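You operate a simulated robot arm through the tools that you are given. There is no shell and no other tool.

The job below is to be done with a simulated robot arm. You get a single attempt, and the scene is never put back.

Task
Switch the tester on and zero it on the blank vial.
Fine: blank in, hood shut, turn ZERO till the display reads 0; leave the blank under the hood. Set down upright: blank vial.

It is judged by the outcome, as a careful person would: the job done as asked, and still so three seconds after it is handed in. It fails if anything else is knocked over, pushed out of place, dropped, spilled or broken.

Robot
A 6-joint arm with a two-finger parallel gripper, fixed in place. Base frame: the origin is on the floor under the middle of its stand, x ahead of it, y to its left, z up; the work surface is at about z = 86. Units: cm, rad, N and s.
With the tool pointing down near the work surface it reaches from about 48 to 88 cm from the base axis. Its first joint turns from -2.007 to 2.007 rad. Payload 4.2 kg.
The tool frame sits at the grasp point between the pads (the TCP): z along the fingers, y along the line on which they close. The tips reach 2.3 cm beyond it. Largest opening 9.4 cm; finger width 3.8, thickness 1; the body of the gripper, 5.4 by 9.6 cm, starts 3.9 cm behind the TCP.
Orientation is that of the tool frame in the base frame, as a unit quaternion [x, y, z, w]. With the fingers straight down and closing along the base's y, the tool's x points along the base's -x, its y along +y and its z along -z.

Tools
- The arm moves only by the tool drive_tool. Its argument "moves" is a list of rows, each an object (a shift or turn left out is 0, a gripper value left out holds the last) with "dr": the turn, a rotation vector about the tool's x, y, z in rad, a list of three; "travel": the shift along the tool's x, y, z in cm, a list of three; "gripper": the closure, from 0 (fully open) to 1 (shut). In form: [{"dr": [rx, ry, rz], "travel": [dx, dy, dz], "gripper": gripper}, ...]. A call has 1 to 20 rows; each row shifts and turns the commanded pose from where the row before left it, along the tool's axes as they then stand. Each row takes 0.2 s and may step no farther than 5 cm and 0.15 rad from the row before; otherwise, or with a gripper value out of range, the whole call is refused. Where a pose cannot be reached the arm comes as near as it can. A force on the tool above 50 N (or 10 N above the force at the start of the call, whichever is more), or a blocked arm, ends the call early, and 0.2 s more pass. The fingers move at their own pace (about 10.8 cm/s each) and stop on an object; they squeeze with about 43 N. The grip force told is the motor's: it shows also when the fingers shut on nothing. Time passes only in rows, and 0.2 s behind the last, so rows that do not move let the fingers close. It gives the time, the measured TCP pose, the force on the tool (base axes), the opening and the grip force at its end, in the units of the frame above (readings bear some noise), with the torque about the TCP (base axes, N m) and any sound that the robot's microphone picked up.
- Cameras (640 x 400 px; columns grow to the right, rows downward): "scene" is fixed at [4.89, -49.79, 148.63]; the picture's right is [0.22, -0.97, 0.00], its down [-0.55, -0.13, -0.83] and it looks along [0.81, 0.19, -0.56] (base axes); focal length 343 px, centre (320, 200). "wrist" rides on the gripper at [8.6, 1.6, -7.5] in the tool frame; the picture's right is [-0.18, 0.98, 0.00], its down [-0.58, -0.11, -0.81] and it looks along [-0.79, -0.15, 0.59] (tool axes); focal length 243 px, centre (320, 200). There is no depth. A picture from a camera that has moved, and an enlarged one, comes with that camera's place and axes in the base frame and with its lens.
- snapshot(camera): a new picture of that camera. The clock stands still meanwhile.
- raise_lower(by): slides the trunk up (or, below 0, down) by that many cm; the arm rides with it, the base frame stays. It gives what a move gives, with no picture.
- close_up(camera, box): a new picture of the part [left, top, right, bottom] of that camera's present view, enlarged. The clock stands still meanwhile.
- job_done(): hands the job in; it is judged then, once.

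Places have to be worked out from the pictures, the camera data and where the tool is seen. Open the gripper and draw the arm clear of the work before you hand the job in, unless the task says otherwise.

The tools are called after "Emit:" as name(argument=value, ...) on one line, values as JSON. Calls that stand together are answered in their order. drive_tool: Moves the arm, as the interface text tells. Its arguments: {"type":"object","properties":{"moves":{"type":"array","items":{"type":"object","properties":{"dr":{"type":"array","items":{"type":"number"}},"travel":{"type":"array","items":{"type":"number"}},"gripper":{"type":"number"}}}}},"required":["moves"]} The other tools are called the same way: raise_lower (by) moves the trunk up or down; snapshot (camera) takes a picture; close_up (camera, box) takes an enlarged picture of a part of a camera's view; job_done () hands the job in.

At the start:

```text
t: 0.0
tcp_pos: [48.05, -36.53, 120.3]
tool_rot: [0.0, 1.0, -0.001, 0.0]
contact_force: [0.1, 0.6, 0.7]
moment: [0.02, 0.0, -0.03]
gripper_width: 9.38
gripper_force: 0.0
trunk travel left (down, up): [-72.5, 26.5]
```

scene: 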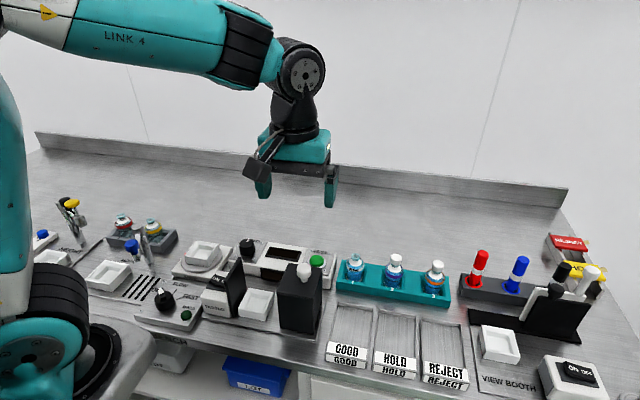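
wrist: 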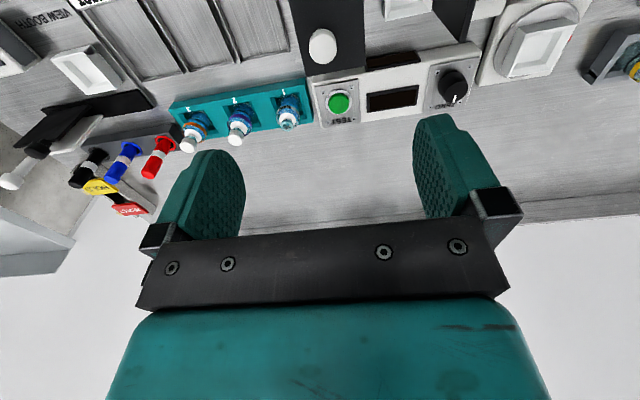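

The pictures show a bench with several testers, a rack of three vials and a hooded box near the middle. I'll enlarge parts of the view to find the tester, its switch, the ZERO knob and the blank.

Emit:
close_up(camera="scene", box=[140, 220, 340, 345])

Emit:
close_up(camera="scene", box=[320, 230, 480, 330])

Emit:
close_up(camera="wrist", box=[150, 0, 490, 210])

Emit:
close_up(camera="scene", box=[20, 180, 220, 305])

```text
3.20 times, centred on (240, 282) of scene
camera zoom: at [4.89, -49.79, 148.63], right [0.22, -0.97, 0.0], down [-0.55, -0.13, -0.83], along [0.81, 0.19, -0.56], focal length 1098 px, centre (576, -64)
```

zoom: 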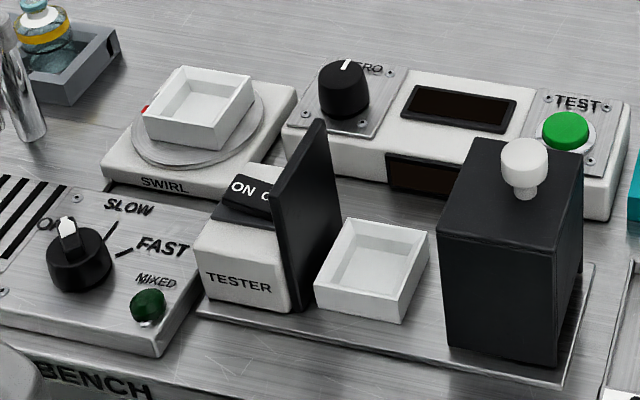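

```text
4.00 times, centred on (400, 280) of scene
camera zoom: at [4.89, -49.79, 148.63], right [0.22, -0.97, 0.0], down [-0.55, -0.13, -0.83], along [0.81, 0.19, -0.56], focal length 1373 px, centre (0, -120)
```

zoom: 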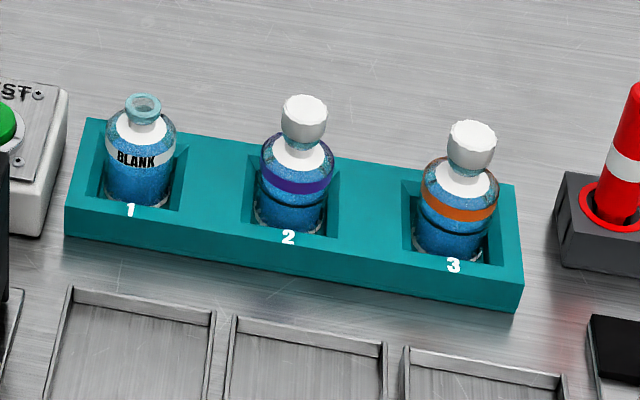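

```text
1.88 times, centred on (320, 105) of wrist
camera zoom: at [39.5, -34.86, 127.83], right [0.18, 0.98, 0.0], down [0.58, -0.11, 0.81], along [0.79, -0.15, -0.59], focal length 457 px, centre (320, 379)
```

zoom: 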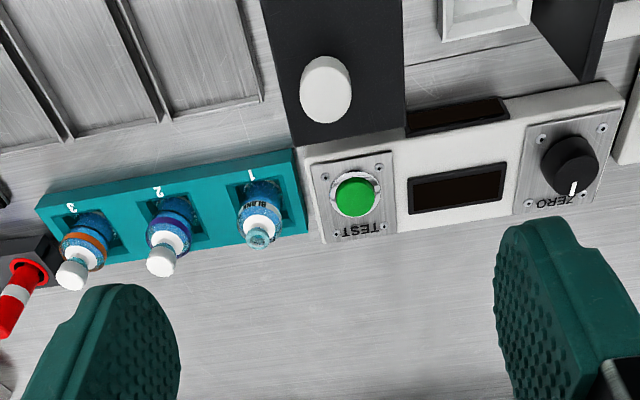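

```text
3.20 times, centred on (120, 242) of scene
camera zoom: at [4.89, -49.79, 148.63], right [0.22, -0.97, 0.0], down [-0.55, -0.13, -0.83], along [0.81, 0.19, -0.56], focal length 1098 px, centre (960, 64)
```

zoom: 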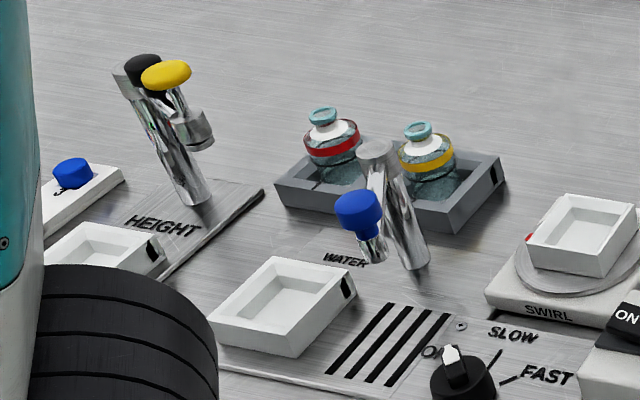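

From both cameras I place the following (base frame, cm):

| Item | Location |
|---|---|
| BLANK vial, uncapped | (63.4, -44.7), top z≈94 |
| Hood with white knob | knob about (49.3, -36.4, 102) |
| White well | (49, -26) |
| ZERO knob | (62.2, -18.5, 92) |
| ON/OFF rocker | about (51, -16, 92) |

Next I shift left and tilt the wrist for a top view of the tester.

Emit:
drive_tool(moves=[{"travel": [0, 3.5, 0.5], "gripper": 0}, {"travel": [0, 3.5, 0.5]}, {"travel": [0, 3.5, 0.5]}, {"dr": [0, 0.15, 0]}, {"dr": [0, 0.15, 0]}, {"dr": [0, 0.15, 0]}, {"dr": [0, 0.15, 0]}])

Emit:
snapshot(camera="wrist")

```text
t: 1.6
tcp_pos: [48.01, -25.99, 118.99]
tool_rot: [-0.001, 0.955, 0.001, -0.295]
contact_force: [-1.1, -0.4, -0.1]
moment: [0.02, -0.09, 0.03]
gripper_width: 9.4
gripper_force: 0.1
trunk travel left (down, up): [-72.5, 26.5]
```

```text
taken
camera wrist: at [45.17, -24.4, 130.04], right [0.15, 0.98, -0.1], down [0.93, -0.11, 0.34], along [0.32, -0.15, -0.94], focal length 243 px, centre (320, 200)
```

wrist: 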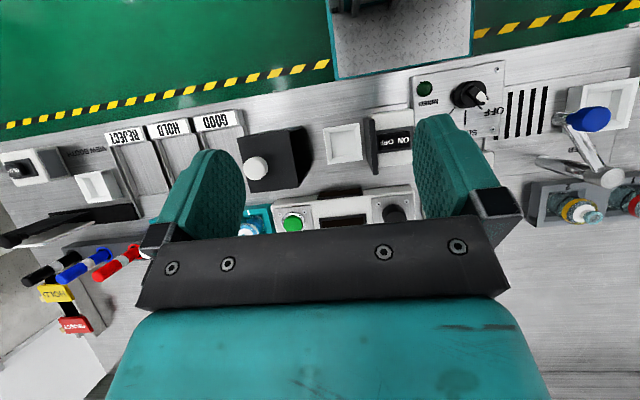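

Emit:
close_up(camera="wrist", box=[220, 100, 440, 238])

```text
2.90 times, centred on (330, 169) of wrist
camera zoom: at [45.17, -24.4, 130.04], right [0.15, 0.98, -0.1], down [0.93, -0.11, 0.34], along [0.32, -0.15, -0.94], focal length 703 px, centre (291, 290)
```

zoom: 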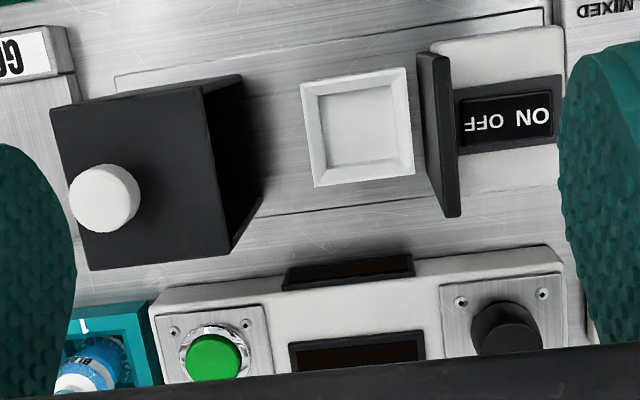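

This view shows the hood is open on its left (+y) side, so it should slide toward the well and the black end plate at y≈-22. The rocker is centred near (50.3, -17.9) with its ON half at y≈-16.5, so I'll straighten the tool, close the fingers and hover above ON.

Emit:
drive_tool(moves=[{"dr": [0, -0.15, 0], "gripper": 1}, {"dr": [0, -0.15, 0]}, {"dr": [0, -0.15, 0]}, {"dr": [0, -0.15, 0]}, {"travel": [-0.57, 2.5, 3.5]}, {"travel": [-0.57, 2.5, 3.5]}, {"travel": [-0.57, 2.5, 3.5]}, {"travel": [-0.57, 2.5, 3.5]}, {}])

Emit:
close_up(camera="scene", box=[140, 200, 340, 325])

Emit:
snapshot(camera="wrist")

```text
t: 3.6
tcp_pos: [50.34, -15.72, 104.28]
tool_rot: [0.0, 1.0, 0.0, 0.0]
contact_force: [-0.2, -0.5, -0.5]
moment: [0.0, 0.0, 0.03]
gripper_width: 0.0
gripper_force: 42.5
trunk travel left (down, up): [-72.5, 26.5]
```

```text
3.20 times, centred on (240, 262) of scene
camera zoom: at [4.89, -49.79, 148.63], right [0.22, -0.97, 0.0], down [-0.55, -0.13, -0.83], along [0.81, 0.19, -0.56], focal length 1098 px, centre (576, 0)
```

zoom: 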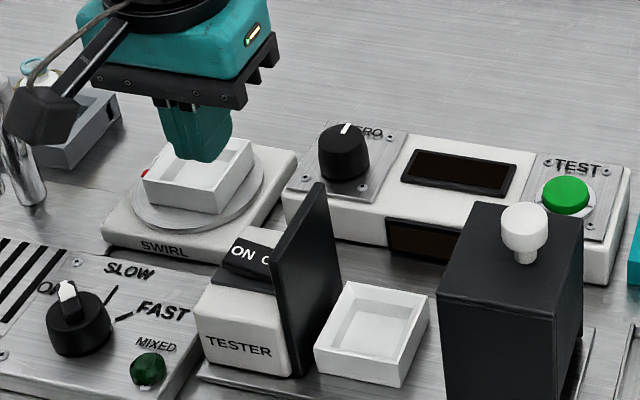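

```text
taken
camera wrist: at [41.87, -14.22, 111.83], right [0.19, 0.98, 0.0], down [0.58, -0.11, 0.81], along [0.79, -0.15, -0.59], focal length 243 px, centre (320, 200)
```

wrist: 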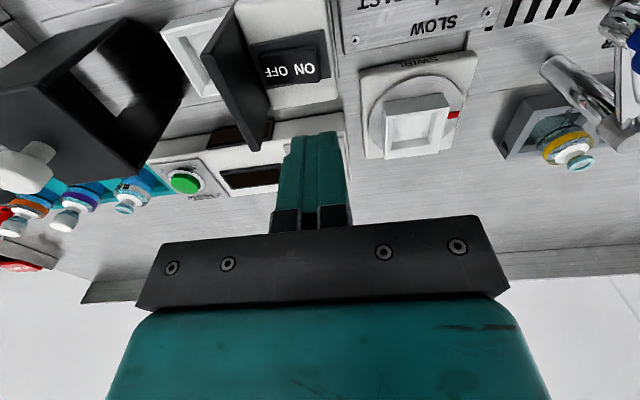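

ON comes out at about (50.0, -16.5), the rocker top is near z≈94, and the plate top is z≈98 at y≈-21.5. The gripper body clears that plate, so I lower toward the ON half in small steps.

Emit:
drive_tool(moves=[{"travel": [0.15, -0.2, 2.5]}, {"travel": [0, 0, 2.5]}, {"travel": [0, 0, 1.5]}, {}, {"travel": [0, 0, 0.4]}, {"travel": [0, 0, 0.4]}])

Emit:
close_up(camera="scene", box=[140, 200, 340, 325])

Emit:
snapshot(camera="wrist")

```text
t: 5.0
tcp_pos: [50.25, -16.19, 97.44]
tool_rot: [0.0, 1.0, 0.0, 0.0]
contact_force: [0.7, 0.6, 0.9]
moment: [0.03, 0.03, -0.03]
gripper_width: 0.0
gripper_force: 42.1
trunk travel left (down, up): [-72.5, 26.5]
```

```text
3.20 times, centred on (240, 262) of scene
camera zoom: at [4.89, -49.79, 148.63], right [0.22, -0.97, 0.0], down [-0.55, -0.13, -0.83], along [0.81, 0.19, -0.56], focal length 1098 px, centre (576, 0)
```

zoom: 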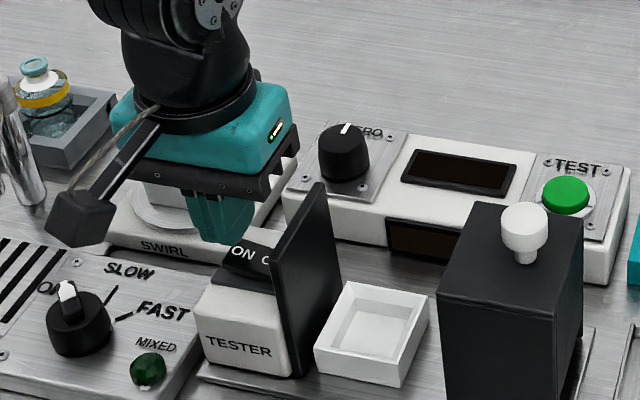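

```text
taken
camera wrist: at [41.68, -14.59, 104.87], right [0.18, 0.98, 0.0], down [0.58, -0.11, 0.81], along [0.79, -0.15, -0.59], focal length 243 px, centre (320, 200)
```

wrist: 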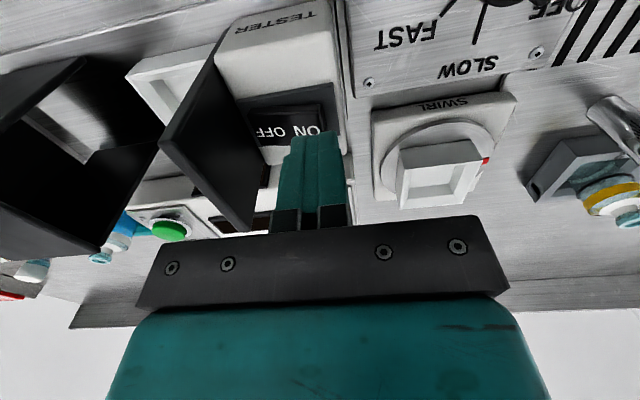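

No contact yet at TCP z=97.4 and the tips line up with ON. I keep lowering in small steps until I feel the rocker.

Emit:
drive_tool(moves=[{"travel": [0, 0, 0.4]}, {"travel": [0, 0, 0.4]}, {"travel": [0, 0, 0.3]}, {}])

```text
t: 6.0
tcp_pos: [50.29, -16.1, 96.3]
tool_rot: [0.0, 1.0, 0.0, 0.0]
contact_force: [0.3, 0.0, 0.5]
moment: [0.01, 0.01, -0.02]
gripper_width: 0.01
gripper_force: 42.3
trunk travel left (down, up): [-72.5, 26.5]
```

Still free at z=96.3 (tips about 94.0); going on down gently.

Emit:
drive_tool(moves=[{"travel": [0, 0, 0.3]}, {"travel": [0, 0, 0.3]}, {"travel": [0, 0, 0.2]}, {}])

Emit:
close_up(camera="wrist", box=[140, 0, 380, 240])

Emit:
close_up(camera="scene", box=[190, 240, 290, 320])

```text
t: 7.0
tcp_pos: [50.28, -16.11, 95.51]
tool_rot: [0.001, 1.0, 0.0, 0.0]
contact_force: [-0.2, -0.2, -0.2]
moment: [-0.02, -0.01, 0.0]
gripper_width: 0.02
gripper_force: 42.0
trunk travel left (down, up): [-72.5, 26.5]
```

```text
1.67 times, centred on (260, 120) of wrist
camera zoom: at [41.69, -14.46, 103.07], right [0.18, 0.98, 0.0], down [0.58, -0.11, 0.81], along [0.79, -0.15, -0.59], focal length 404 px, centre (420, 333)
```

zoom: 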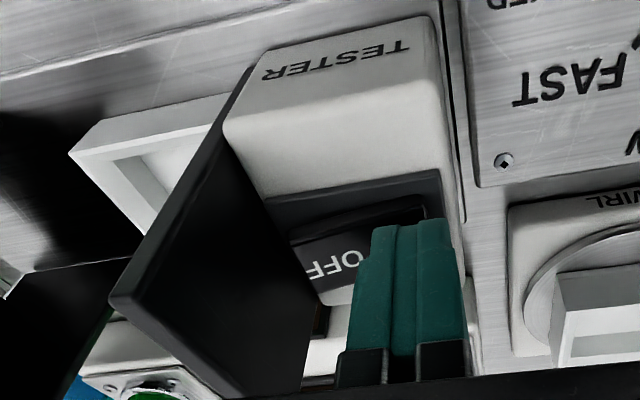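

```text
5.00 times, centred on (240, 280) of scene
camera zoom: at [4.89, -49.79, 148.63], right [0.22, -0.97, 0.0], down [-0.55, -0.13, -0.83], along [0.81, 0.19, -0.56], focal length 1716 px, centre (720, -200)
```

zoom: 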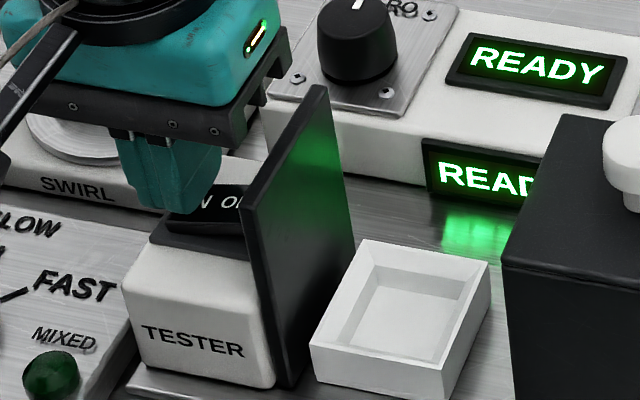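

Both displays now read READY, so the rocker is on. I lift straight up, open the fingers and move over toward the vial rack for a closer look.

Emit:
drive_tool(moves=[{"travel": [0, 0, -2]}, {"travel": [0, 0, -4]}, {"travel": [0, 0, -5]}, {"travel": [0, 0, -4]}, {"travel": [0, -4.8, 0], "gripper": 0}, {"travel": [0, -4.8, 0]}, {"travel": [0, -4.8, 0]}, {"travel": [-1, -4.8, 0]}, {"travel": [-2, -4, 0]}, {"travel": [-2, -3, 0]}, {}])

Emit:
snapshot(camera="wrist")

Emit:
snapshot(camera="scene")

```text
t: 9.4
tcp_pos: [55.29, -42.47, 110.48]
tool_rot: [0.001, 1.0, 0.001, 0.0]
contact_force: [-1.4, -0.3, -0.1]
moment: [0.0, -0.03, 0.01]
gripper_width: 9.39
gripper_force: 0.0
trunk travel left (down, up): [-72.5, 26.5]
```

```text
taken
camera wrist: at [46.81, -40.8, 117.98], right [0.19, 0.98, 0.0], down [0.58, -0.11, 0.81], along [0.79, -0.15, -0.59], focal length 243 px, centre (320, 200)
```

wrist: 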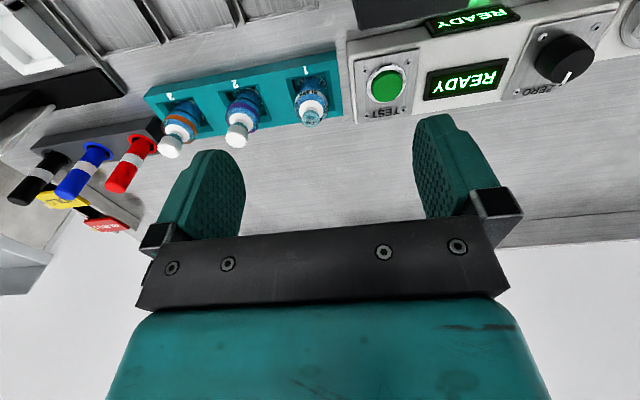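

```text
taken
```

scene: 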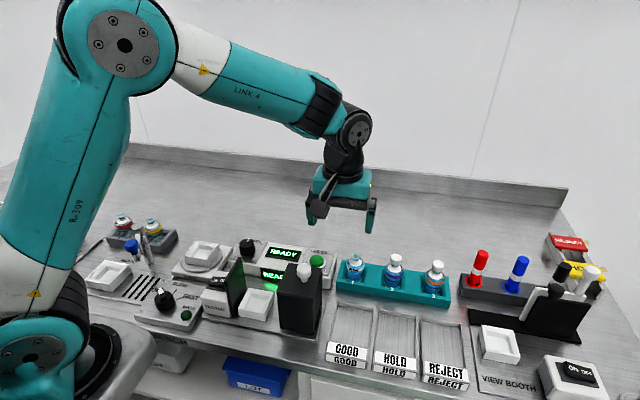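

Emit:
close_up(camera="wrist", box=[220, 30, 380, 150])

Emit:
close_up(camera="scene", box=[330, 235, 430, 315])

```text
3.33 times, centred on (300, 90) of wrist
camera zoom: at [46.81, -40.8, 117.98], right [0.19, 0.98, 0.0], down [0.58, -0.11, 0.81], along [0.79, -0.15, -0.59], focal length 809 px, centre (387, 567)
```

zoom: 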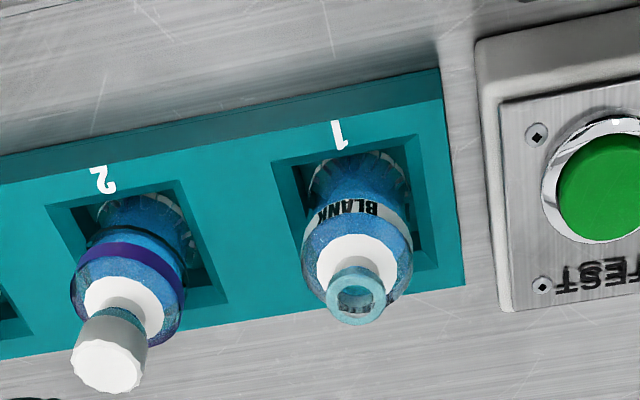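

```text
5.00 times, centred on (380, 275) of scene
camera zoom: at [4.89, -49.79, 148.63], right [0.22, -0.97, 0.0], down [-0.55, -0.13, -0.83], along [0.81, 0.19, -0.56], focal length 1716 px, centre (20, -175)
```

zoom: 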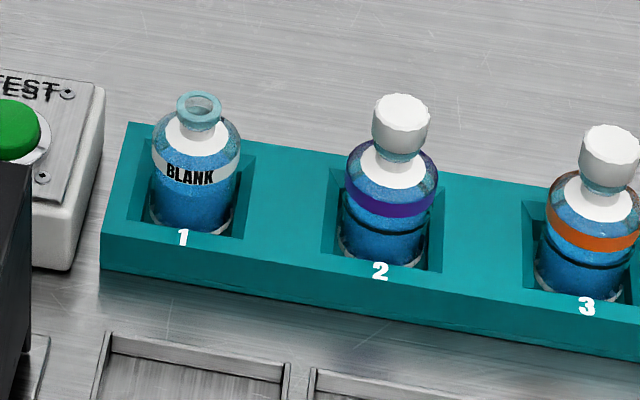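

The blank's rim comes out around (63, -44.7, 95), with the rack top near z≈88.4. I need the rim height more exactly, because the palm sits only 3.9 cm above the TCP, so I move in low and level for a closer look.

Emit:
drive_tool(moves=[{"travel": [-0.5, -0.8, 3.5]}, {"travel": [-0.5, -0.8, 3.5]}, {"travel": [-0.5, -0.6, 3]}, {}])

Emit:
close_up(camera="wrist", box=[230, 90, 430, 240])

Emit:
close_up(camera="scene", box=[310, 190, 430, 300])

```text
t: 10.4
tcp_pos: [56.78, -44.39, 100.48]
tool_rot: [0.0, 1.0, 0.0, 0.001]
contact_force: [-0.8, -0.3, -0.1]
moment: [-0.01, -0.01, -0.04]
gripper_width: 9.37
gripper_force: 0.0
trunk travel left (down, up): [-72.5, 26.5]
```

```text
2.67 times, centred on (330, 165) of wrist
camera zoom: at [48.21, -42.77, 108.06], right [0.18, 0.98, 0.0], down [0.58, -0.11, 0.81], along [0.79, -0.15, -0.59], focal length 647 px, centre (293, 293)
```

zoom: 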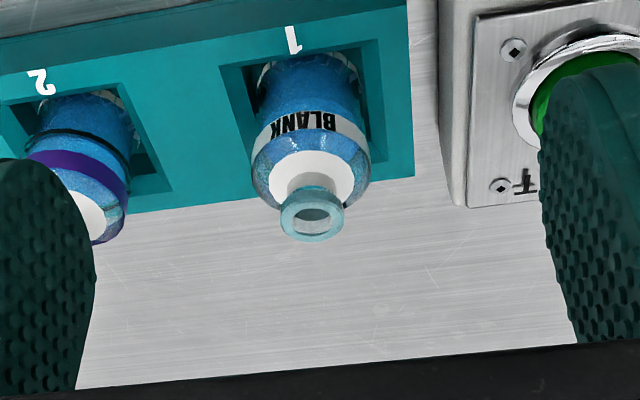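

```text
3.64 times, centred on (370, 245) of scene
camera zoom: at [4.89, -49.79, 148.63], right [0.22, -0.97, 0.0], down [-0.55, -0.13, -0.83], along [0.81, 0.19, -0.56], focal length 1248 px, centre (138, 36)
```

zoom: 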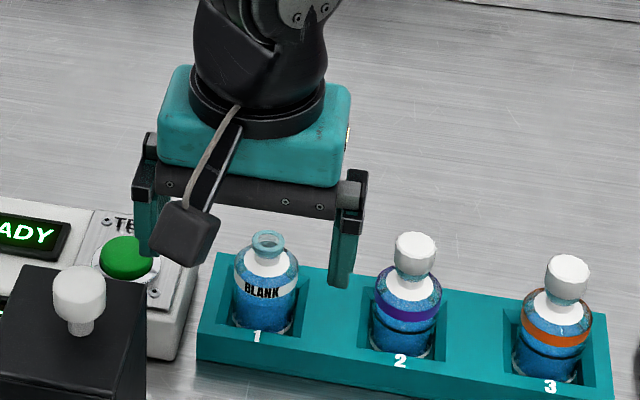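

Combining the views, the blank's rim is at about (63.1, -44.9, 94.0) and its body is about 3.9 cm wide. The TEST box edge at y≈-39.7 is close, so I narrow the opening to about 6 cm and hover above the vial to check alignment.

Emit:
drive_tool(moves=[{"travel": [-3.2, -0.25, 0], "gripper": 0.37}, {"travel": [-3.1, -0.2, 0]}, {}, {}])

Emit:
snapshot(camera="wrist")

Emit:
close_up(camera="scene", box=[310, 190, 430, 300])

```text
t: 11.4
tcp_pos: [62.95, -45.02, 100.66]
tool_rot: [0.001, 1.0, -0.001, 0.0]
contact_force: [0.4, -0.2, 0.2]
moment: [-0.03, 0.01, -0.01]
gripper_width: 5.94
gripper_force: 0.1
trunk travel left (down, up): [-72.5, 26.5]
```

```text
taken
camera wrist: at [54.33, -43.36, 108.2], right [0.18, 0.98, 0.0], down [0.58, -0.11, 0.81], along [0.79, -0.15, -0.59], focal length 243 px, centre (320, 200)
```

wrist: 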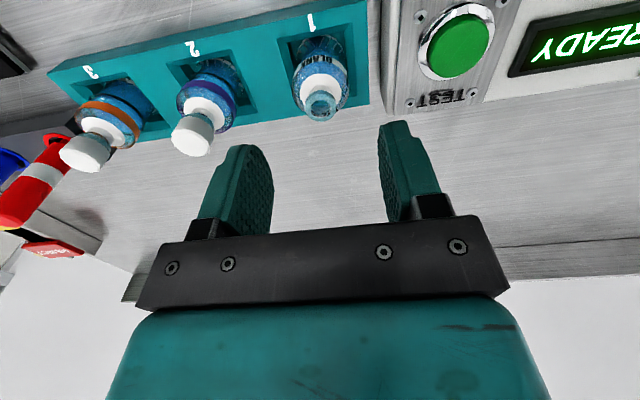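

```text
3.64 times, centred on (370, 245) of scene
camera zoom: at [4.89, -49.79, 148.63], right [0.22, -0.97, 0.0], down [-0.55, -0.13, -0.83], along [0.81, 0.19, -0.56], focal length 1248 px, centre (138, 36)
```

zoom: 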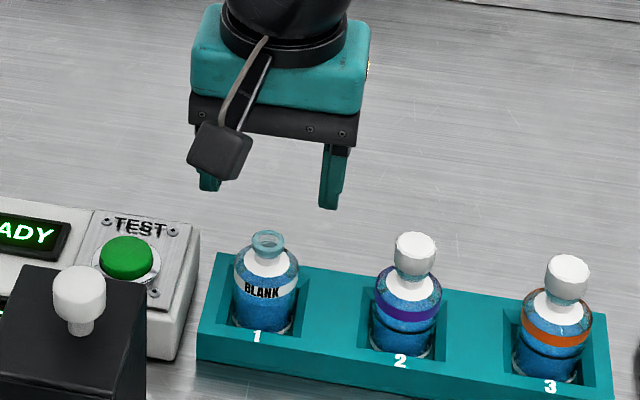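

The fresh wrist view puts the rim at (63.1, -44.95), centred between the fingers. I descend in steps with the fingers open to z≈91.4.

Emit:
drive_tool(moves=[{"travel": [-0.15, 0.05, 3]}, {"travel": [0, 0, 2.5]}, {"travel": [0, 0, 2]}, {"travel": [0, 0, 1]}, {"travel": [0, 0, 0.7]}, {}])

Emit:
close_up(camera="wrist", box=[170, 0, 470, 240])

Emit:
close_up(camera="scene", box=[310, 190, 430, 300])

```text
t: 12.8
tcp_pos: [63.01, -45.13, 91.36]
tool_rot: [-0.001, 1.0, 0.0, 0.001]
contact_force: [0.8, -0.7, 0.6]
moment: [0.0, 0.03, -0.02]
gripper_width: 5.94
gripper_force: 0.0
trunk travel left (down, up): [-72.5, 26.5]
```

```text
1.67 times, centred on (320, 120) of wrist
camera zoom: at [54.48, -43.45, 98.85], right [0.18, 0.98, 0.0], down [0.58, -0.11, 0.81], along [0.79, -0.15, -0.59], focal length 404 px, centre (320, 333)
```

zoom: 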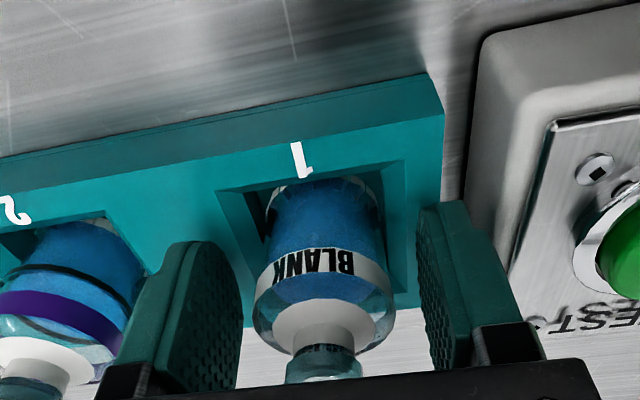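

```text
3.64 times, centred on (370, 245) of scene
camera zoom: at [4.89, -49.79, 148.63], right [0.22, -0.97, 0.0], down [-0.55, -0.13, -0.83], along [0.81, 0.19, -0.56], focal length 1248 px, centre (138, 36)
```

zoom: 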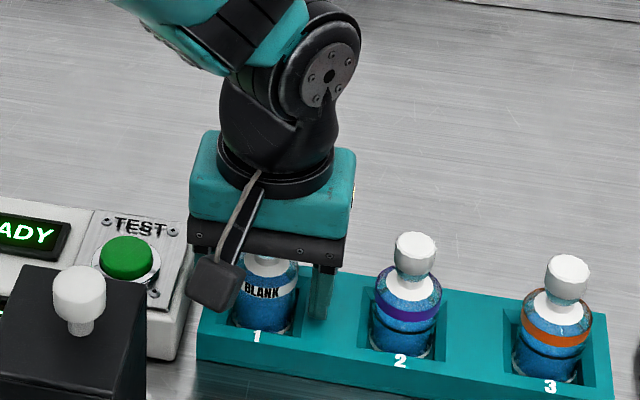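

The body sits between the pads with the tips just above the rack. I nudge slightly to centre and close on the vial.

Emit:
drive_tool(moves=[{"travel": [0, 0.12, 0.15]}, {"gripper": 1}, {}, {}, {}])

Emit:
close_up(camera="wrist", box=[170, 0, 470, 240])

```text
t: 14.0
tcp_pos: [62.97, -44.89, 91.25]
tool_rot: [0.0, 1.0, 0.0, 0.0]
contact_force: [0.5, 0.4, 0.4]
moment: [-0.04, -0.07, -0.01]
gripper_width: 3.81
gripper_force: 43.3
trunk travel left (down, up): [-72.5, 26.5]
```

```text
1.67 times, centred on (320, 120) of wrist
camera zoom: at [54.43, -43.26, 98.78], right [0.18, 0.98, 0.0], down [0.58, -0.11, 0.81], along [0.79, -0.15, -0.59], focal length 404 px, centre (320, 333)
```

zoom: 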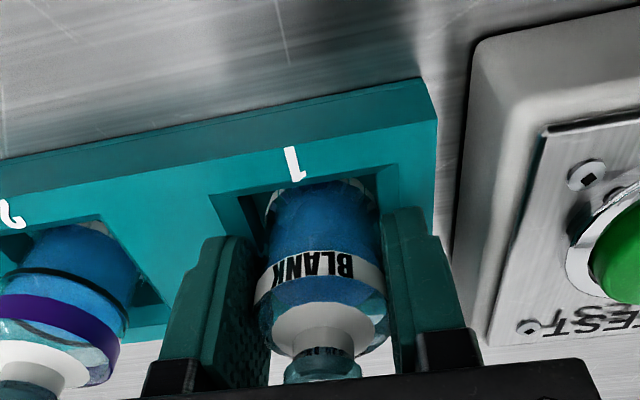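

The grip holds at 3.81 cm, upright and centred. I lift slowly straight up and check that the vial comes along.

Emit:
drive_tool(moves=[{"travel": [0, 0, -0.5]}, {"travel": [0, 0, -1]}, {"travel": [0, 0, -1.5]}, {"travel": [0, 0, -2]}, {"travel": [0, 0, -2]}, {"travel": [0, 0, -2]}, {"travel": [0, 0, -2]}, {"travel": [0, 0, -1.5]}, {"travel": [0, 0, -0.5]}, {}])

Emit:
close_up(camera="scene", box=[280, 150, 440, 300])

Emit:
snapshot(camera="wrist")

```text
t: 16.2
tcp_pos: [63.26, -44.85, 104.26]
tool_rot: [0.001, 1.0, 0.0, -0.001]
contact_force: [-0.1, 0.3, -0.9]
moment: [0.01, 0.0, 0.0]
gripper_width: 3.78
gripper_force: 43.2
trunk travel left (down, up): [-72.5, 26.5]
```

```text
2.67 times, centred on (360, 225) of scene
camera zoom: at [4.89, -49.79, 148.63], right [0.22, -0.97, 0.0], down [-0.55, -0.13, -0.83], along [0.81, 0.19, -0.56], focal length 915 px, centre (213, 133)
```

zoom: 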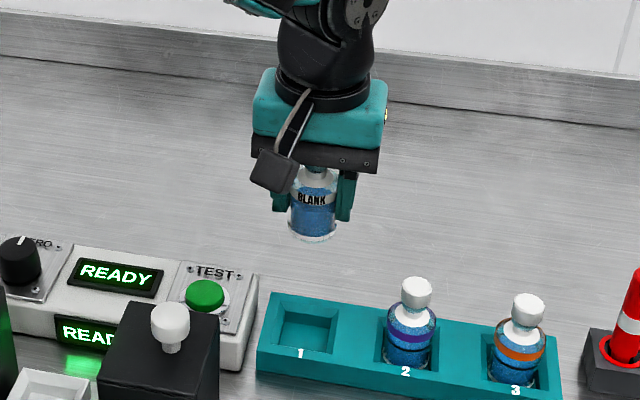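

```text
taken
camera wrist: at [54.71, -43.27, 111.74], right [0.18, 0.98, 0.0], down [0.58, -0.11, 0.81], along [0.79, -0.15, -0.59], focal length 243 px, centre (320, 200)
```

wrist: 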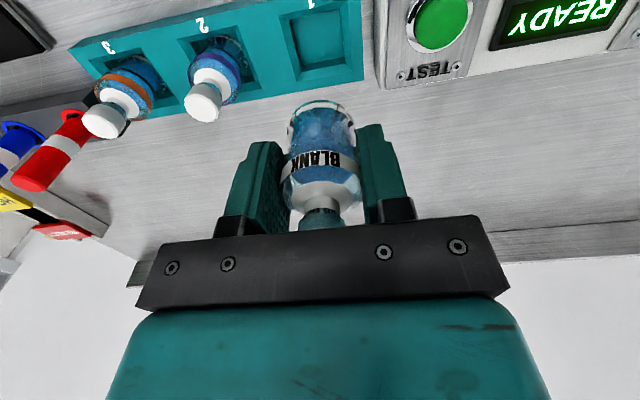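

The blank is held upright and clear of the rack. I zoom in to measure how far its base hangs below the TCP before setting it down.

Emit:
close_up(camera="wrist", box=[220, 80, 420, 240])

Emit:
close_up(camera="scene", box=[365, 200, 425, 250])

Emit:
close_up(camera="scene", box=[200, 240, 320, 340])

```text
2.50 times, centred on (320, 160) of wrist
camera zoom: at [54.71, -43.27, 111.74], right [0.18, 0.98, 0.0], down [0.58, -0.11, 0.81], along [0.79, -0.15, -0.59], focal length 606 px, centre (320, 300)
```

zoom: 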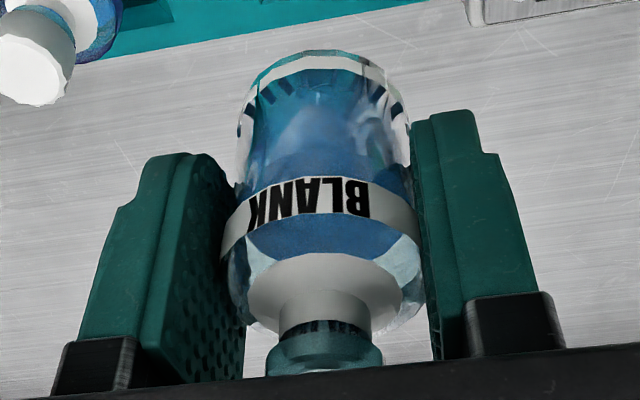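

```text
8.00 times, centred on (395, 225) of scene
camera zoom: at [4.89, -49.79, 148.63], right [0.22, -0.97, 0.0], down [-0.55, -0.13, -0.83], along [0.81, 0.19, -0.56], focal length 2746 px, centre (-280, 0)
```

zoom: 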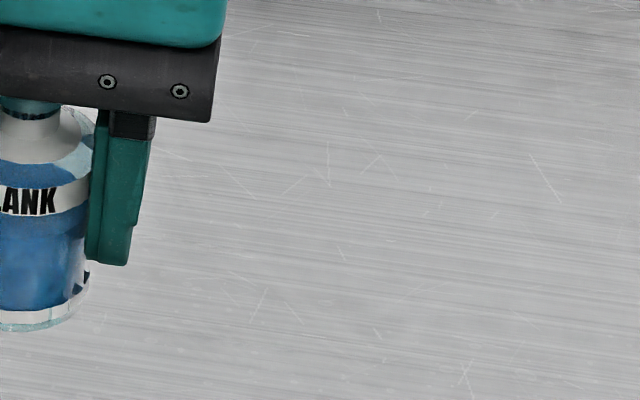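

```text
4.00 times, centred on (260, 290) of scene
camera zoom: at [4.89, -49.79, 148.63], right [0.22, -0.97, 0.0], down [-0.55, -0.13, -0.83], along [0.81, 0.19, -0.56], focal length 1373 px, centre (560, -160)
```

zoom: 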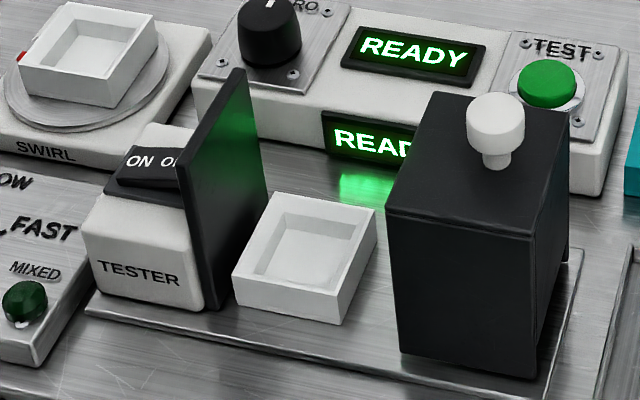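

The base hangs about 4.5 cm below the TCP. Yaw 0 would foul the end plate (top 98, y≈-21.4), so I turn the gripper 90° about the vertical. That puts the fingers along x and the camera on the +y side.

Emit:
drive_tool(moves=[{"dr": [0, 0, 0.08]}, {"dr": [0, 0, 0.14]}, {"dr": [0, 0, 0.14]}, {"dr": [0, 0, 0.14]}, {"dr": [0, 0, 0.14]}, {"dr": [0, 0, 0.14]}, {"dr": [0, 0, 0.14]}, {"dr": [0, 0, 0.14]}, {"dr": [0, 0, 0.14]}, {"dr": [0, 0, 0.14]}, {"dr": [0, 0, 0.14]}, {"dr": [0, 0, 0.0908]}, {}])

Emit:
snapshot(camera="scene")

Emit:
snapshot(camera="wrist")

```text
t: 19.0
tcp_pos: [63.12, -44.84, 104.26]
tool_rot: [0.708, 0.706, 0.0, 0.0]
contact_force: [0.5, -1.1, -0.6]
moment: [-0.01, 0.01, -0.01]
gripper_width: 3.78
gripper_force: 43.4
trunk travel left (down, up): [-72.5, 26.5]
```

```text
taken
```

scene: 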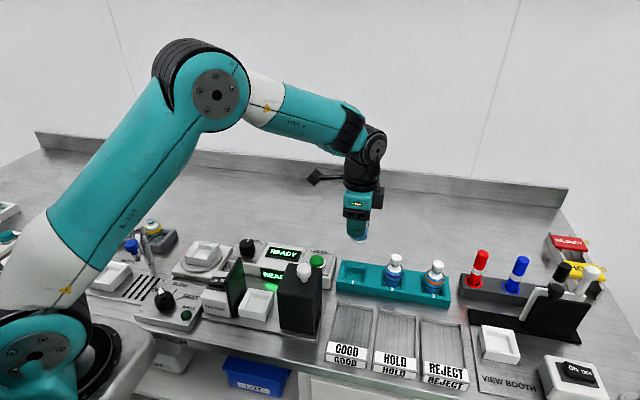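

```text
taken
camera wrist: at [64.86, -36.26, 111.79], right [0.98, -0.19, 0.0], down [-0.11, -0.58, 0.81], along [-0.15, -0.79, -0.59], focal length 243 px, centre (320, 200)
```

wrist: 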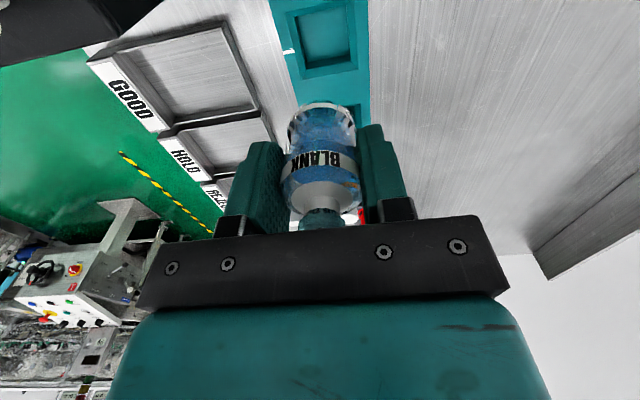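

The gripper is turned with the vial still upright. I carry it at z≈104 in +y past the TEST panel, then back in x to above the well at about (49.8, -25.5).

Emit:
drive_tool(moves=[{"travel": [1, 0, 0]}, {"travel": [2, 0, 0]}, {"travel": [2.5, 0, 0]}, {"travel": [2.7, 0, 0]}, {"travel": [2.7, 0, 0]}, {"travel": [2.7, 0, 0]}, {"travel": [2.5, 0, 0]}, {"travel": [2.0, -0.5, 0]}, {"travel": [1.2, -1.5, 0]}, {"travel": [0, -2.4, 0]}, {"travel": [0, -2.5, 0]}, {"travel": [0, -2.5, 0]}, {"travel": [0, -2.2, 0]}, {"travel": [0, -1.3, 0]}, {"travel": [0, -0.5, 0]}, {}, {}])

Emit:
close_up(camera="scene", box=[190, 180, 340, 340])

Emit:
snapshot(camera="wrist")

```text
t: 22.6
tcp_pos: [49.91, -25.35, 104.38]
tool_rot: [0.707, 0.707, 0.0, 0.001]
contact_force: [-0.4, -0.2, -1.4]
moment: [0.0, -0.03, -0.01]
gripper_width: 3.8
gripper_force: 43.1
trunk travel left (down, up): [-72.5, 26.5]
```

```text
2.50 times, centred on (265, 260) of scene
camera zoom: at [4.89, -49.79, 148.63], right [0.22, -0.97, 0.0], down [-0.55, -0.13, -0.83], along [0.81, 0.19, -0.56], focal length 858 px, centre (458, 50)
```

zoom: 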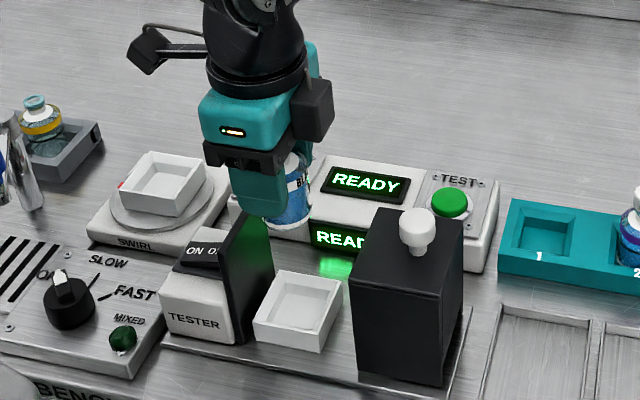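

```text
taken
camera wrist: at [51.56, -16.77, 111.88], right [0.98, -0.18, 0.0], down [-0.11, -0.58, 0.81], along [-0.15, -0.79, -0.59], focal length 243 px, centre (320, 200)
```

wrist: 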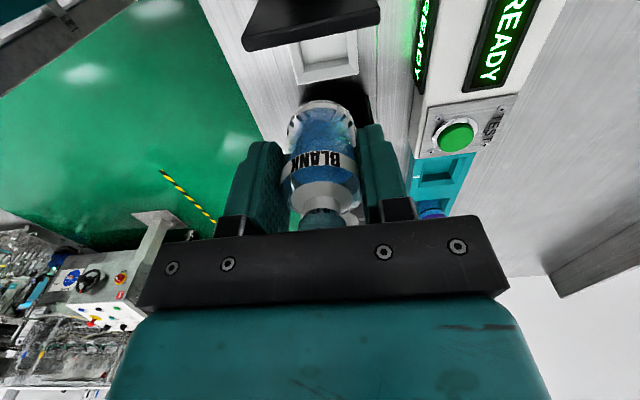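

The vial is above the well area. I zoom the wrist view past the plate's top edge to fix the well's position more exactly.

Emit:
close_up(camera="wrist", box=[230, 0, 430, 150])

Emit:
close_up(camera="scene", box=[220, 240, 300, 330])

```text
2.67 times, centred on (330, 75) of wrist
camera zoom: at [51.56, -16.77, 111.88], right [0.98, -0.18, 0.0], down [-0.11, -0.58, 0.81], along [-0.15, -0.79, -0.59], focal length 647 px, centre (293, 533)
```

zoom: 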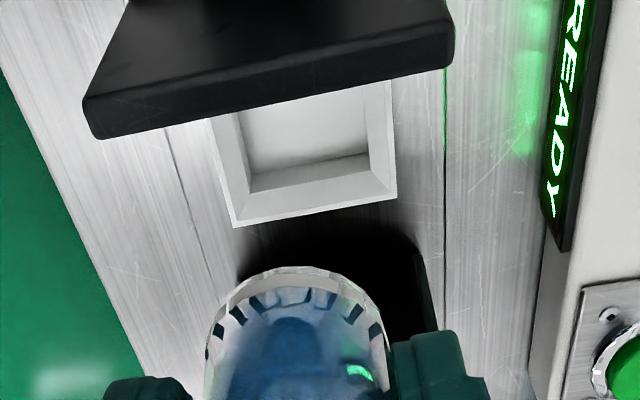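

```text
4.44 times, centred on (260, 285) of scene
camera zoom: at [4.89, -49.79, 148.63], right [0.22, -0.97, 0.0], down [-0.55, -0.13, -0.83], along [0.81, 0.19, -0.56], focal length 1525 px, centre (587, -178)
```

zoom: 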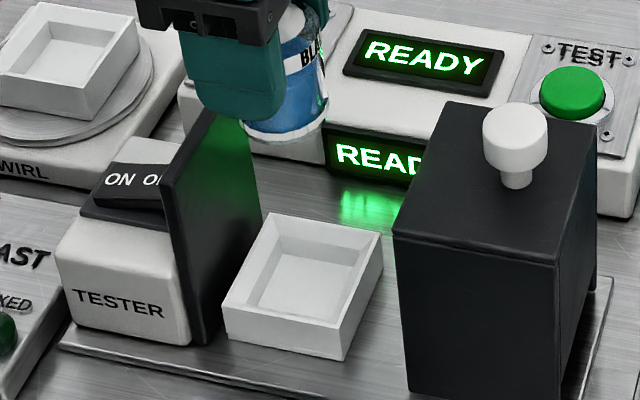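

The well's outer edges are x 47.1–53.0 with the -y edge at -28.45, so its centre is about (50.05, -25.5). I correct by a millimetre or two and lower to just above its rim.

Emit:
drive_tool(moves=[{"travel": [-0.12, 0.12, 1.5]}, {"travel": [0, 0, 2]}, {"travel": [0, 0, 2]}, {"travel": [0, 0, 2]}, {"travel": [0, 0, 1.2]}, {}, {}])

Emit:
close_up(camera="scene", box=[220, 220, 310, 330])

Emit:
snapshot(camera="wrist")

```text
t: 24.2
tcp_pos: [49.79, -25.71, 95.61]
tool_rot: [0.708, 0.707, -0.001, -0.001]
contact_force: [-0.3, -0.2, -0.7]
moment: [0.01, 0.0, 0.02]
gripper_width: 3.79
gripper_force: 42.9
trunk travel left (down, up): [-72.5, 26.5]
```

```text
3.64 times, centred on (265, 275) of scene
camera zoom: at [4.89, -49.79, 148.63], right [0.22, -0.97, 0.0], down [-0.55, -0.13, -0.83], along [0.81, 0.19, -0.56], focal length 1248 px, centre (520, -73)
```

zoom: 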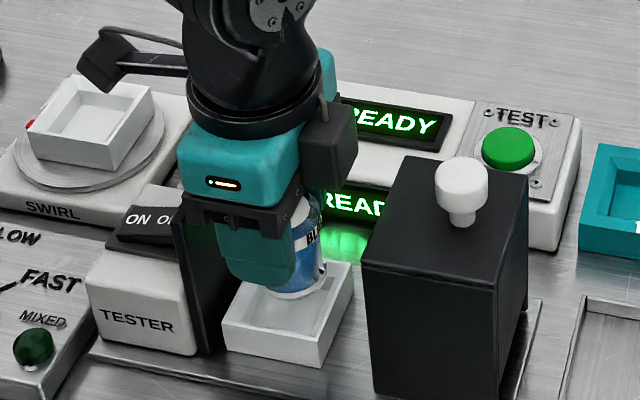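

```text
taken
camera wrist: at [51.59, -16.98, 103.06], right [0.98, -0.18, 0.0], down [-0.11, -0.58, 0.81], along [-0.15, -0.79, -0.59], focal length 243 px, centre (320, 200)
```

wrist: 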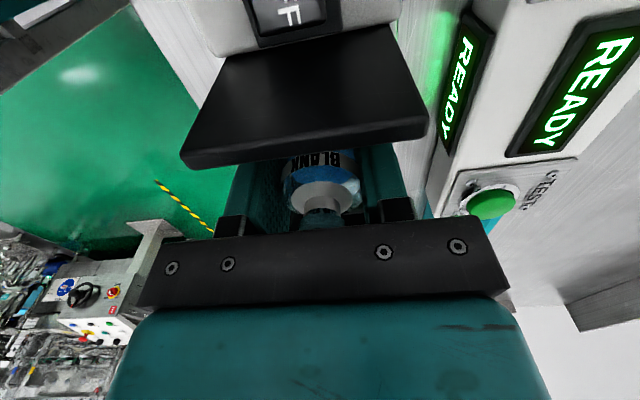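

The measured TCP is about (49.9, -25.65), with the base roughly 1.5 cm above the rim. I shift about +0.12 in x and +0.15 in y, then lower slowly, watching the force.

Emit:
drive_tool(moves=[{"travel": [0.15, 0.12, 0]}, {"travel": [0, 0, 0.8]}, {"travel": [0, 0, 0.7]}, {"travel": [0, 0, 0.5]}, {}, {}])

Emit:
close_up(camera="scene", box=[235, 260, 305, 330])

```text
t: 25.6
tcp_pos: [49.8, -25.52, 93.58]
tool_rot: [0.707, 0.707, 0.0, -0.001]
contact_force: [0.2, -0.5, -0.5]
moment: [-0.02, -0.01, 0.0]
gripper_width: 3.8
gripper_force: 43.2
trunk travel left (down, up): [-72.5, 26.5]
```

```text
5.71 times, centred on (270, 295) of scene
camera zoom: at [4.89, -49.79, 148.63], right [0.22, -0.97, 0.0], down [-0.55, -0.13, -0.83], along [0.81, 0.19, -0.56], focal length 1961 px, centre (606, -343)
```

zoom: 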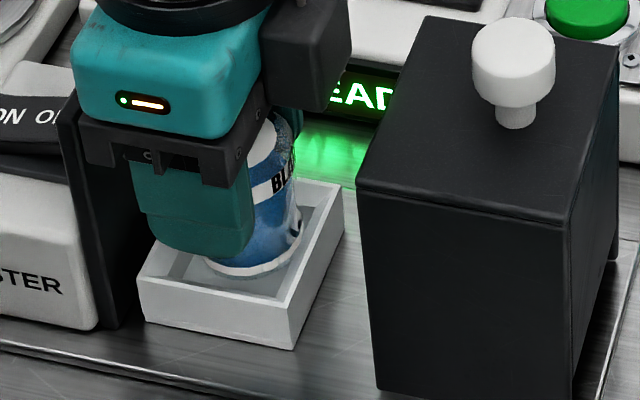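

The base is entering the well with no contact yet. I lower in 0.3 cm steps until the floor takes the weight.

Emit:
drive_tool(moves=[{"travel": [0, 0, 0.3]}, {"travel": [0, 0, 0.3]}, {"travel": [0, 0, 0.3]}, {}])

Emit:
close_up(camera="scene", box=[235, 260, 305, 330])

Emit:
snapshot(camera="wrist")

```text
t: 26.6
tcp_pos: [49.98, -25.38, 92.48]
tool_rot: [0.706, 0.708, 0.001, -0.002]
contact_force: [0.7, 14.3, -2.1]
moment: [0.62, -0.04, 0.02]
gripper_width: 3.78
gripper_force: 43.1
trunk travel left (down, up): [-72.5, 26.5]
```

```text
5.71 times, centred on (270, 295) of scene
camera zoom: at [4.89, -49.79, 148.63], right [0.22, -0.97, 0.0], down [-0.55, -0.13, -0.83], along [0.81, 0.19, -0.56], focal length 1961 px, centre (606, -343)
```

zoom: 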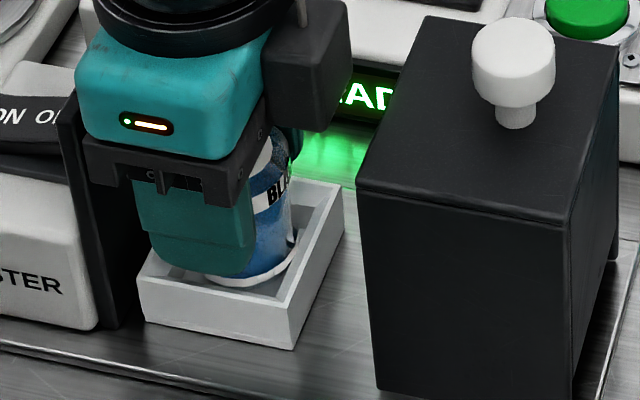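

```text
taken
camera wrist: at [51.62, -16.77, 100.05], right [0.98, -0.18, 0.0], down [-0.11, -0.58, 0.8], along [-0.15, -0.79, -0.59], focal length 243 px, centre (320, 200)
```

wrist: 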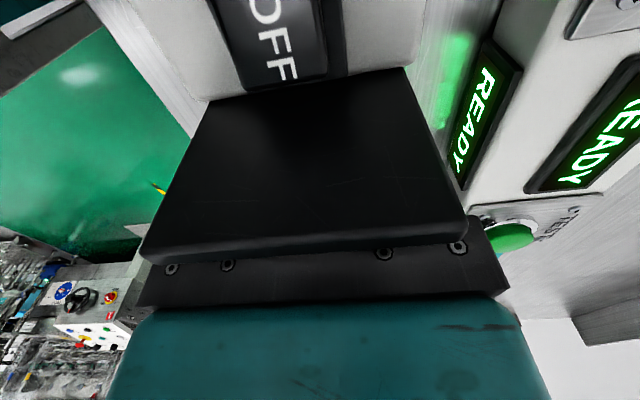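

A +14 N side force with its lever arm 4.3 cm below the TCP means the vial's base touches the well's -y inner wall. I shift +0.3 cm in y to relieve it and re-read.

Emit:
drive_tool(moves=[{"travel": [0.15, 0, 0]}, {"travel": [0.15, 0, 0]}, {}])

```text
t: 27.4
tcp_pos: [49.97, -25.31, 92.65]
tool_rot: [0.707, 0.707, -0.001, 0.0]
contact_force: [-0.8, 2.4, -0.8]
moment: [0.11, 0.04, -0.02]
gripper_width: 3.79
gripper_force: 43.1
trunk travel left (down, up): [-72.5, 26.5]
```

The side force has dropped to 2.4 N. A little more +y, then I continue down.

Emit:
drive_tool(moves=[{"travel": [0.15, 0, 0]}, {"travel": [0, 0, 0.2]}, {"travel": [0, 0, 0.2]}, {}])

```text
t: 28.4
tcp_pos: [49.98, -25.04, 92.26]
tool_rot: [0.708, 0.707, -0.001, 0.001]
contact_force: [0.3, 0.1, -0.1]
moment: [-0.01, -0.02, -0.03]
gripper_width: 3.78
gripper_force: 43.1
trunk travel left (down, up): [-72.5, 26.5]
```

The side force is gone at z=92.26. I continue lowering until the floor contact shows.

Emit:
drive_tool(moves=[{"travel": [0, 0, 0.2]}, {"travel": [0, 0, 0.2]}, {}])

Emit:
close_up(camera="scene", box=[235, 260, 305, 330])

```text
t: 29.2
tcp_pos: [49.97, -25.11, 91.92]
tool_rot: [0.707, 0.707, 0.001, 0.0]
contact_force: [-0.5, -1.1, -0.7]
moment: [-0.03, -0.01, -0.02]
gripper_width: 3.78
gripper_force: 43.4
trunk travel left (down, up): [-72.5, 26.5]
```

```text
5.71 times, centred on (270, 295) of scene
camera zoom: at [4.89, -49.79, 148.63], right [0.22, -0.97, 0.0], down [-0.55, -0.13, -0.83], along [0.81, 0.19, -0.56], focal length 1961 px, centre (606, -343)
```

zoom: 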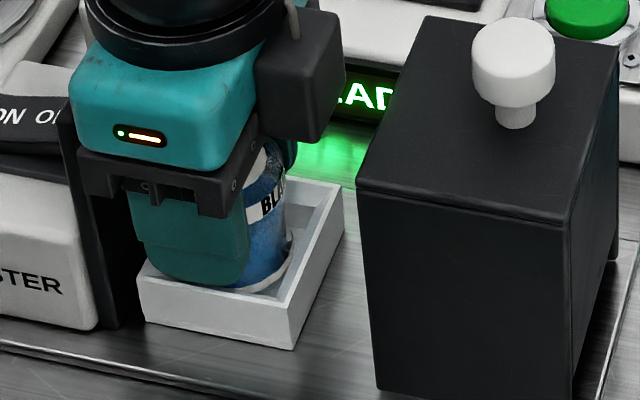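

Still no floor contact and the fingertips are still just above the rim. Two more small steps.

Emit:
drive_tool(moves=[{"travel": [0, 0, 0.15]}, {"travel": [0, 0, 0.15]}, {}])

Emit:
close_up(camera="scene", box=[245, 270, 290, 315])

```text
t: 30.0
tcp_pos: [50.1, -25.04, 91.52]
tool_rot: [0.707, 0.707, -0.001, 0.0]
contact_force: [0.0, -1.5, -0.9]
moment: [0.01, -0.01, 0.01]
gripper_width: 3.77
gripper_force: 43.2
trunk travel left (down, up): [-72.5, 26.5]
```

```text
8.89 times, centred on (268, 292) of scene
camera zoom: at [4.89, -49.79, 148.63], right [0.22, -0.97, 0.0], down [-0.55, -0.13, -0.83], along [0.81, 0.19, -0.56], focal length 3051 px, centre (787, -622)
```

zoom: 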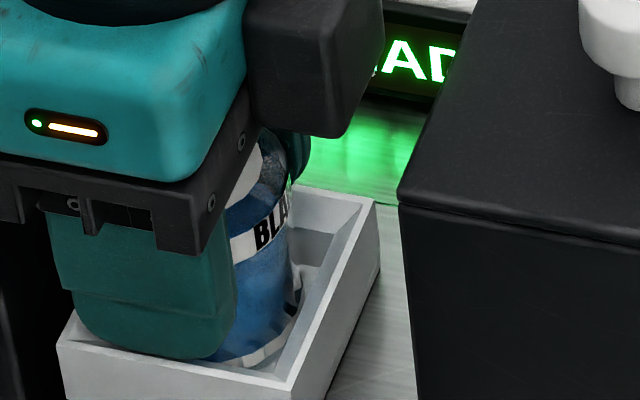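

The tips are about level with the rim, so I go on in 0.1 cm steps and watch Fz.

Emit:
drive_tool(moves=[{"travel": [0, 0, 0.1]}, {"travel": [0, 0, 0.1]}, {}])

Emit:
close_up(camera="scene", box=[245, 270, 290, 315])

```text
t: 30.8
tcp_pos: [50.07, -24.99, 91.66]
tool_rot: [0.708, 0.707, 0.001, 0.001]
contact_force: [0.2, 2.6, 27.2]
moment: [0.04, 0.01, 0.0]
gripper_width: 3.79
gripper_force: 43.2
trunk travel left (down, up): [-72.5, 26.5]
```

```text
8.89 times, centred on (268, 292) of scene
camera zoom: at [4.89, -49.79, 148.63], right [0.22, -0.97, 0.0], down [-0.55, -0.13, -0.83], along [0.81, 0.19, -0.56], focal length 3051 px, centre (787, -622)
```

zoom: 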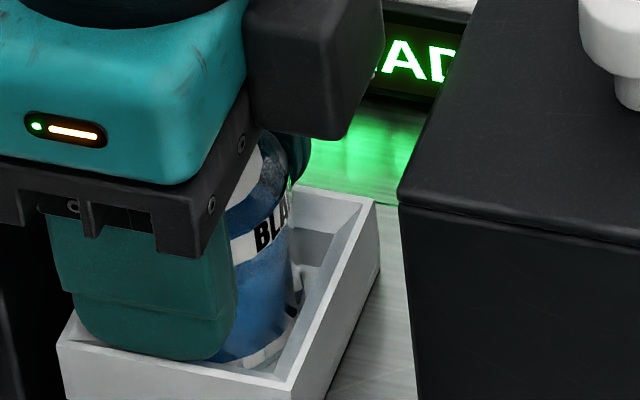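

Fz rose to 27 N with no moment, so the vial is seated on the well floor. I ease up about 0.12 cm to unload it, then open the fingers moderately.

Emit:
drive_tool(moves=[{"travel": [0, 0, -0.12]}, {}])

```text
t: 31.4
tcp_pos: [50.05, -25.03, 91.55]
tool_rot: [0.708, 0.707, 0.001, 0.001]
contact_force: [5.9, -0.6, 23.8]
moment: [-0.07, -0.18, 0.04]
gripper_width: 3.79
gripper_force: 43.1
trunk travel left (down, up): [-72.5, 26.5]
```

Still 24 N of upward force, so the command is deeper than the contact; I ease up a bit more.

Emit:
drive_tool(moves=[{"travel": [0, 0, -0.12]}, {}])

```text
t: 32.0
tcp_pos: [49.92, -25.07, 91.53]
tool_rot: [0.708, 0.706, -0.001, -0.001]
contact_force: [2.8, -1.9, 11.4]
moment: [-0.17, -0.16, 0.03]
gripper_width: 3.8
gripper_force: 42.9
trunk travel left (down, up): [-72.5, 26.5]
```

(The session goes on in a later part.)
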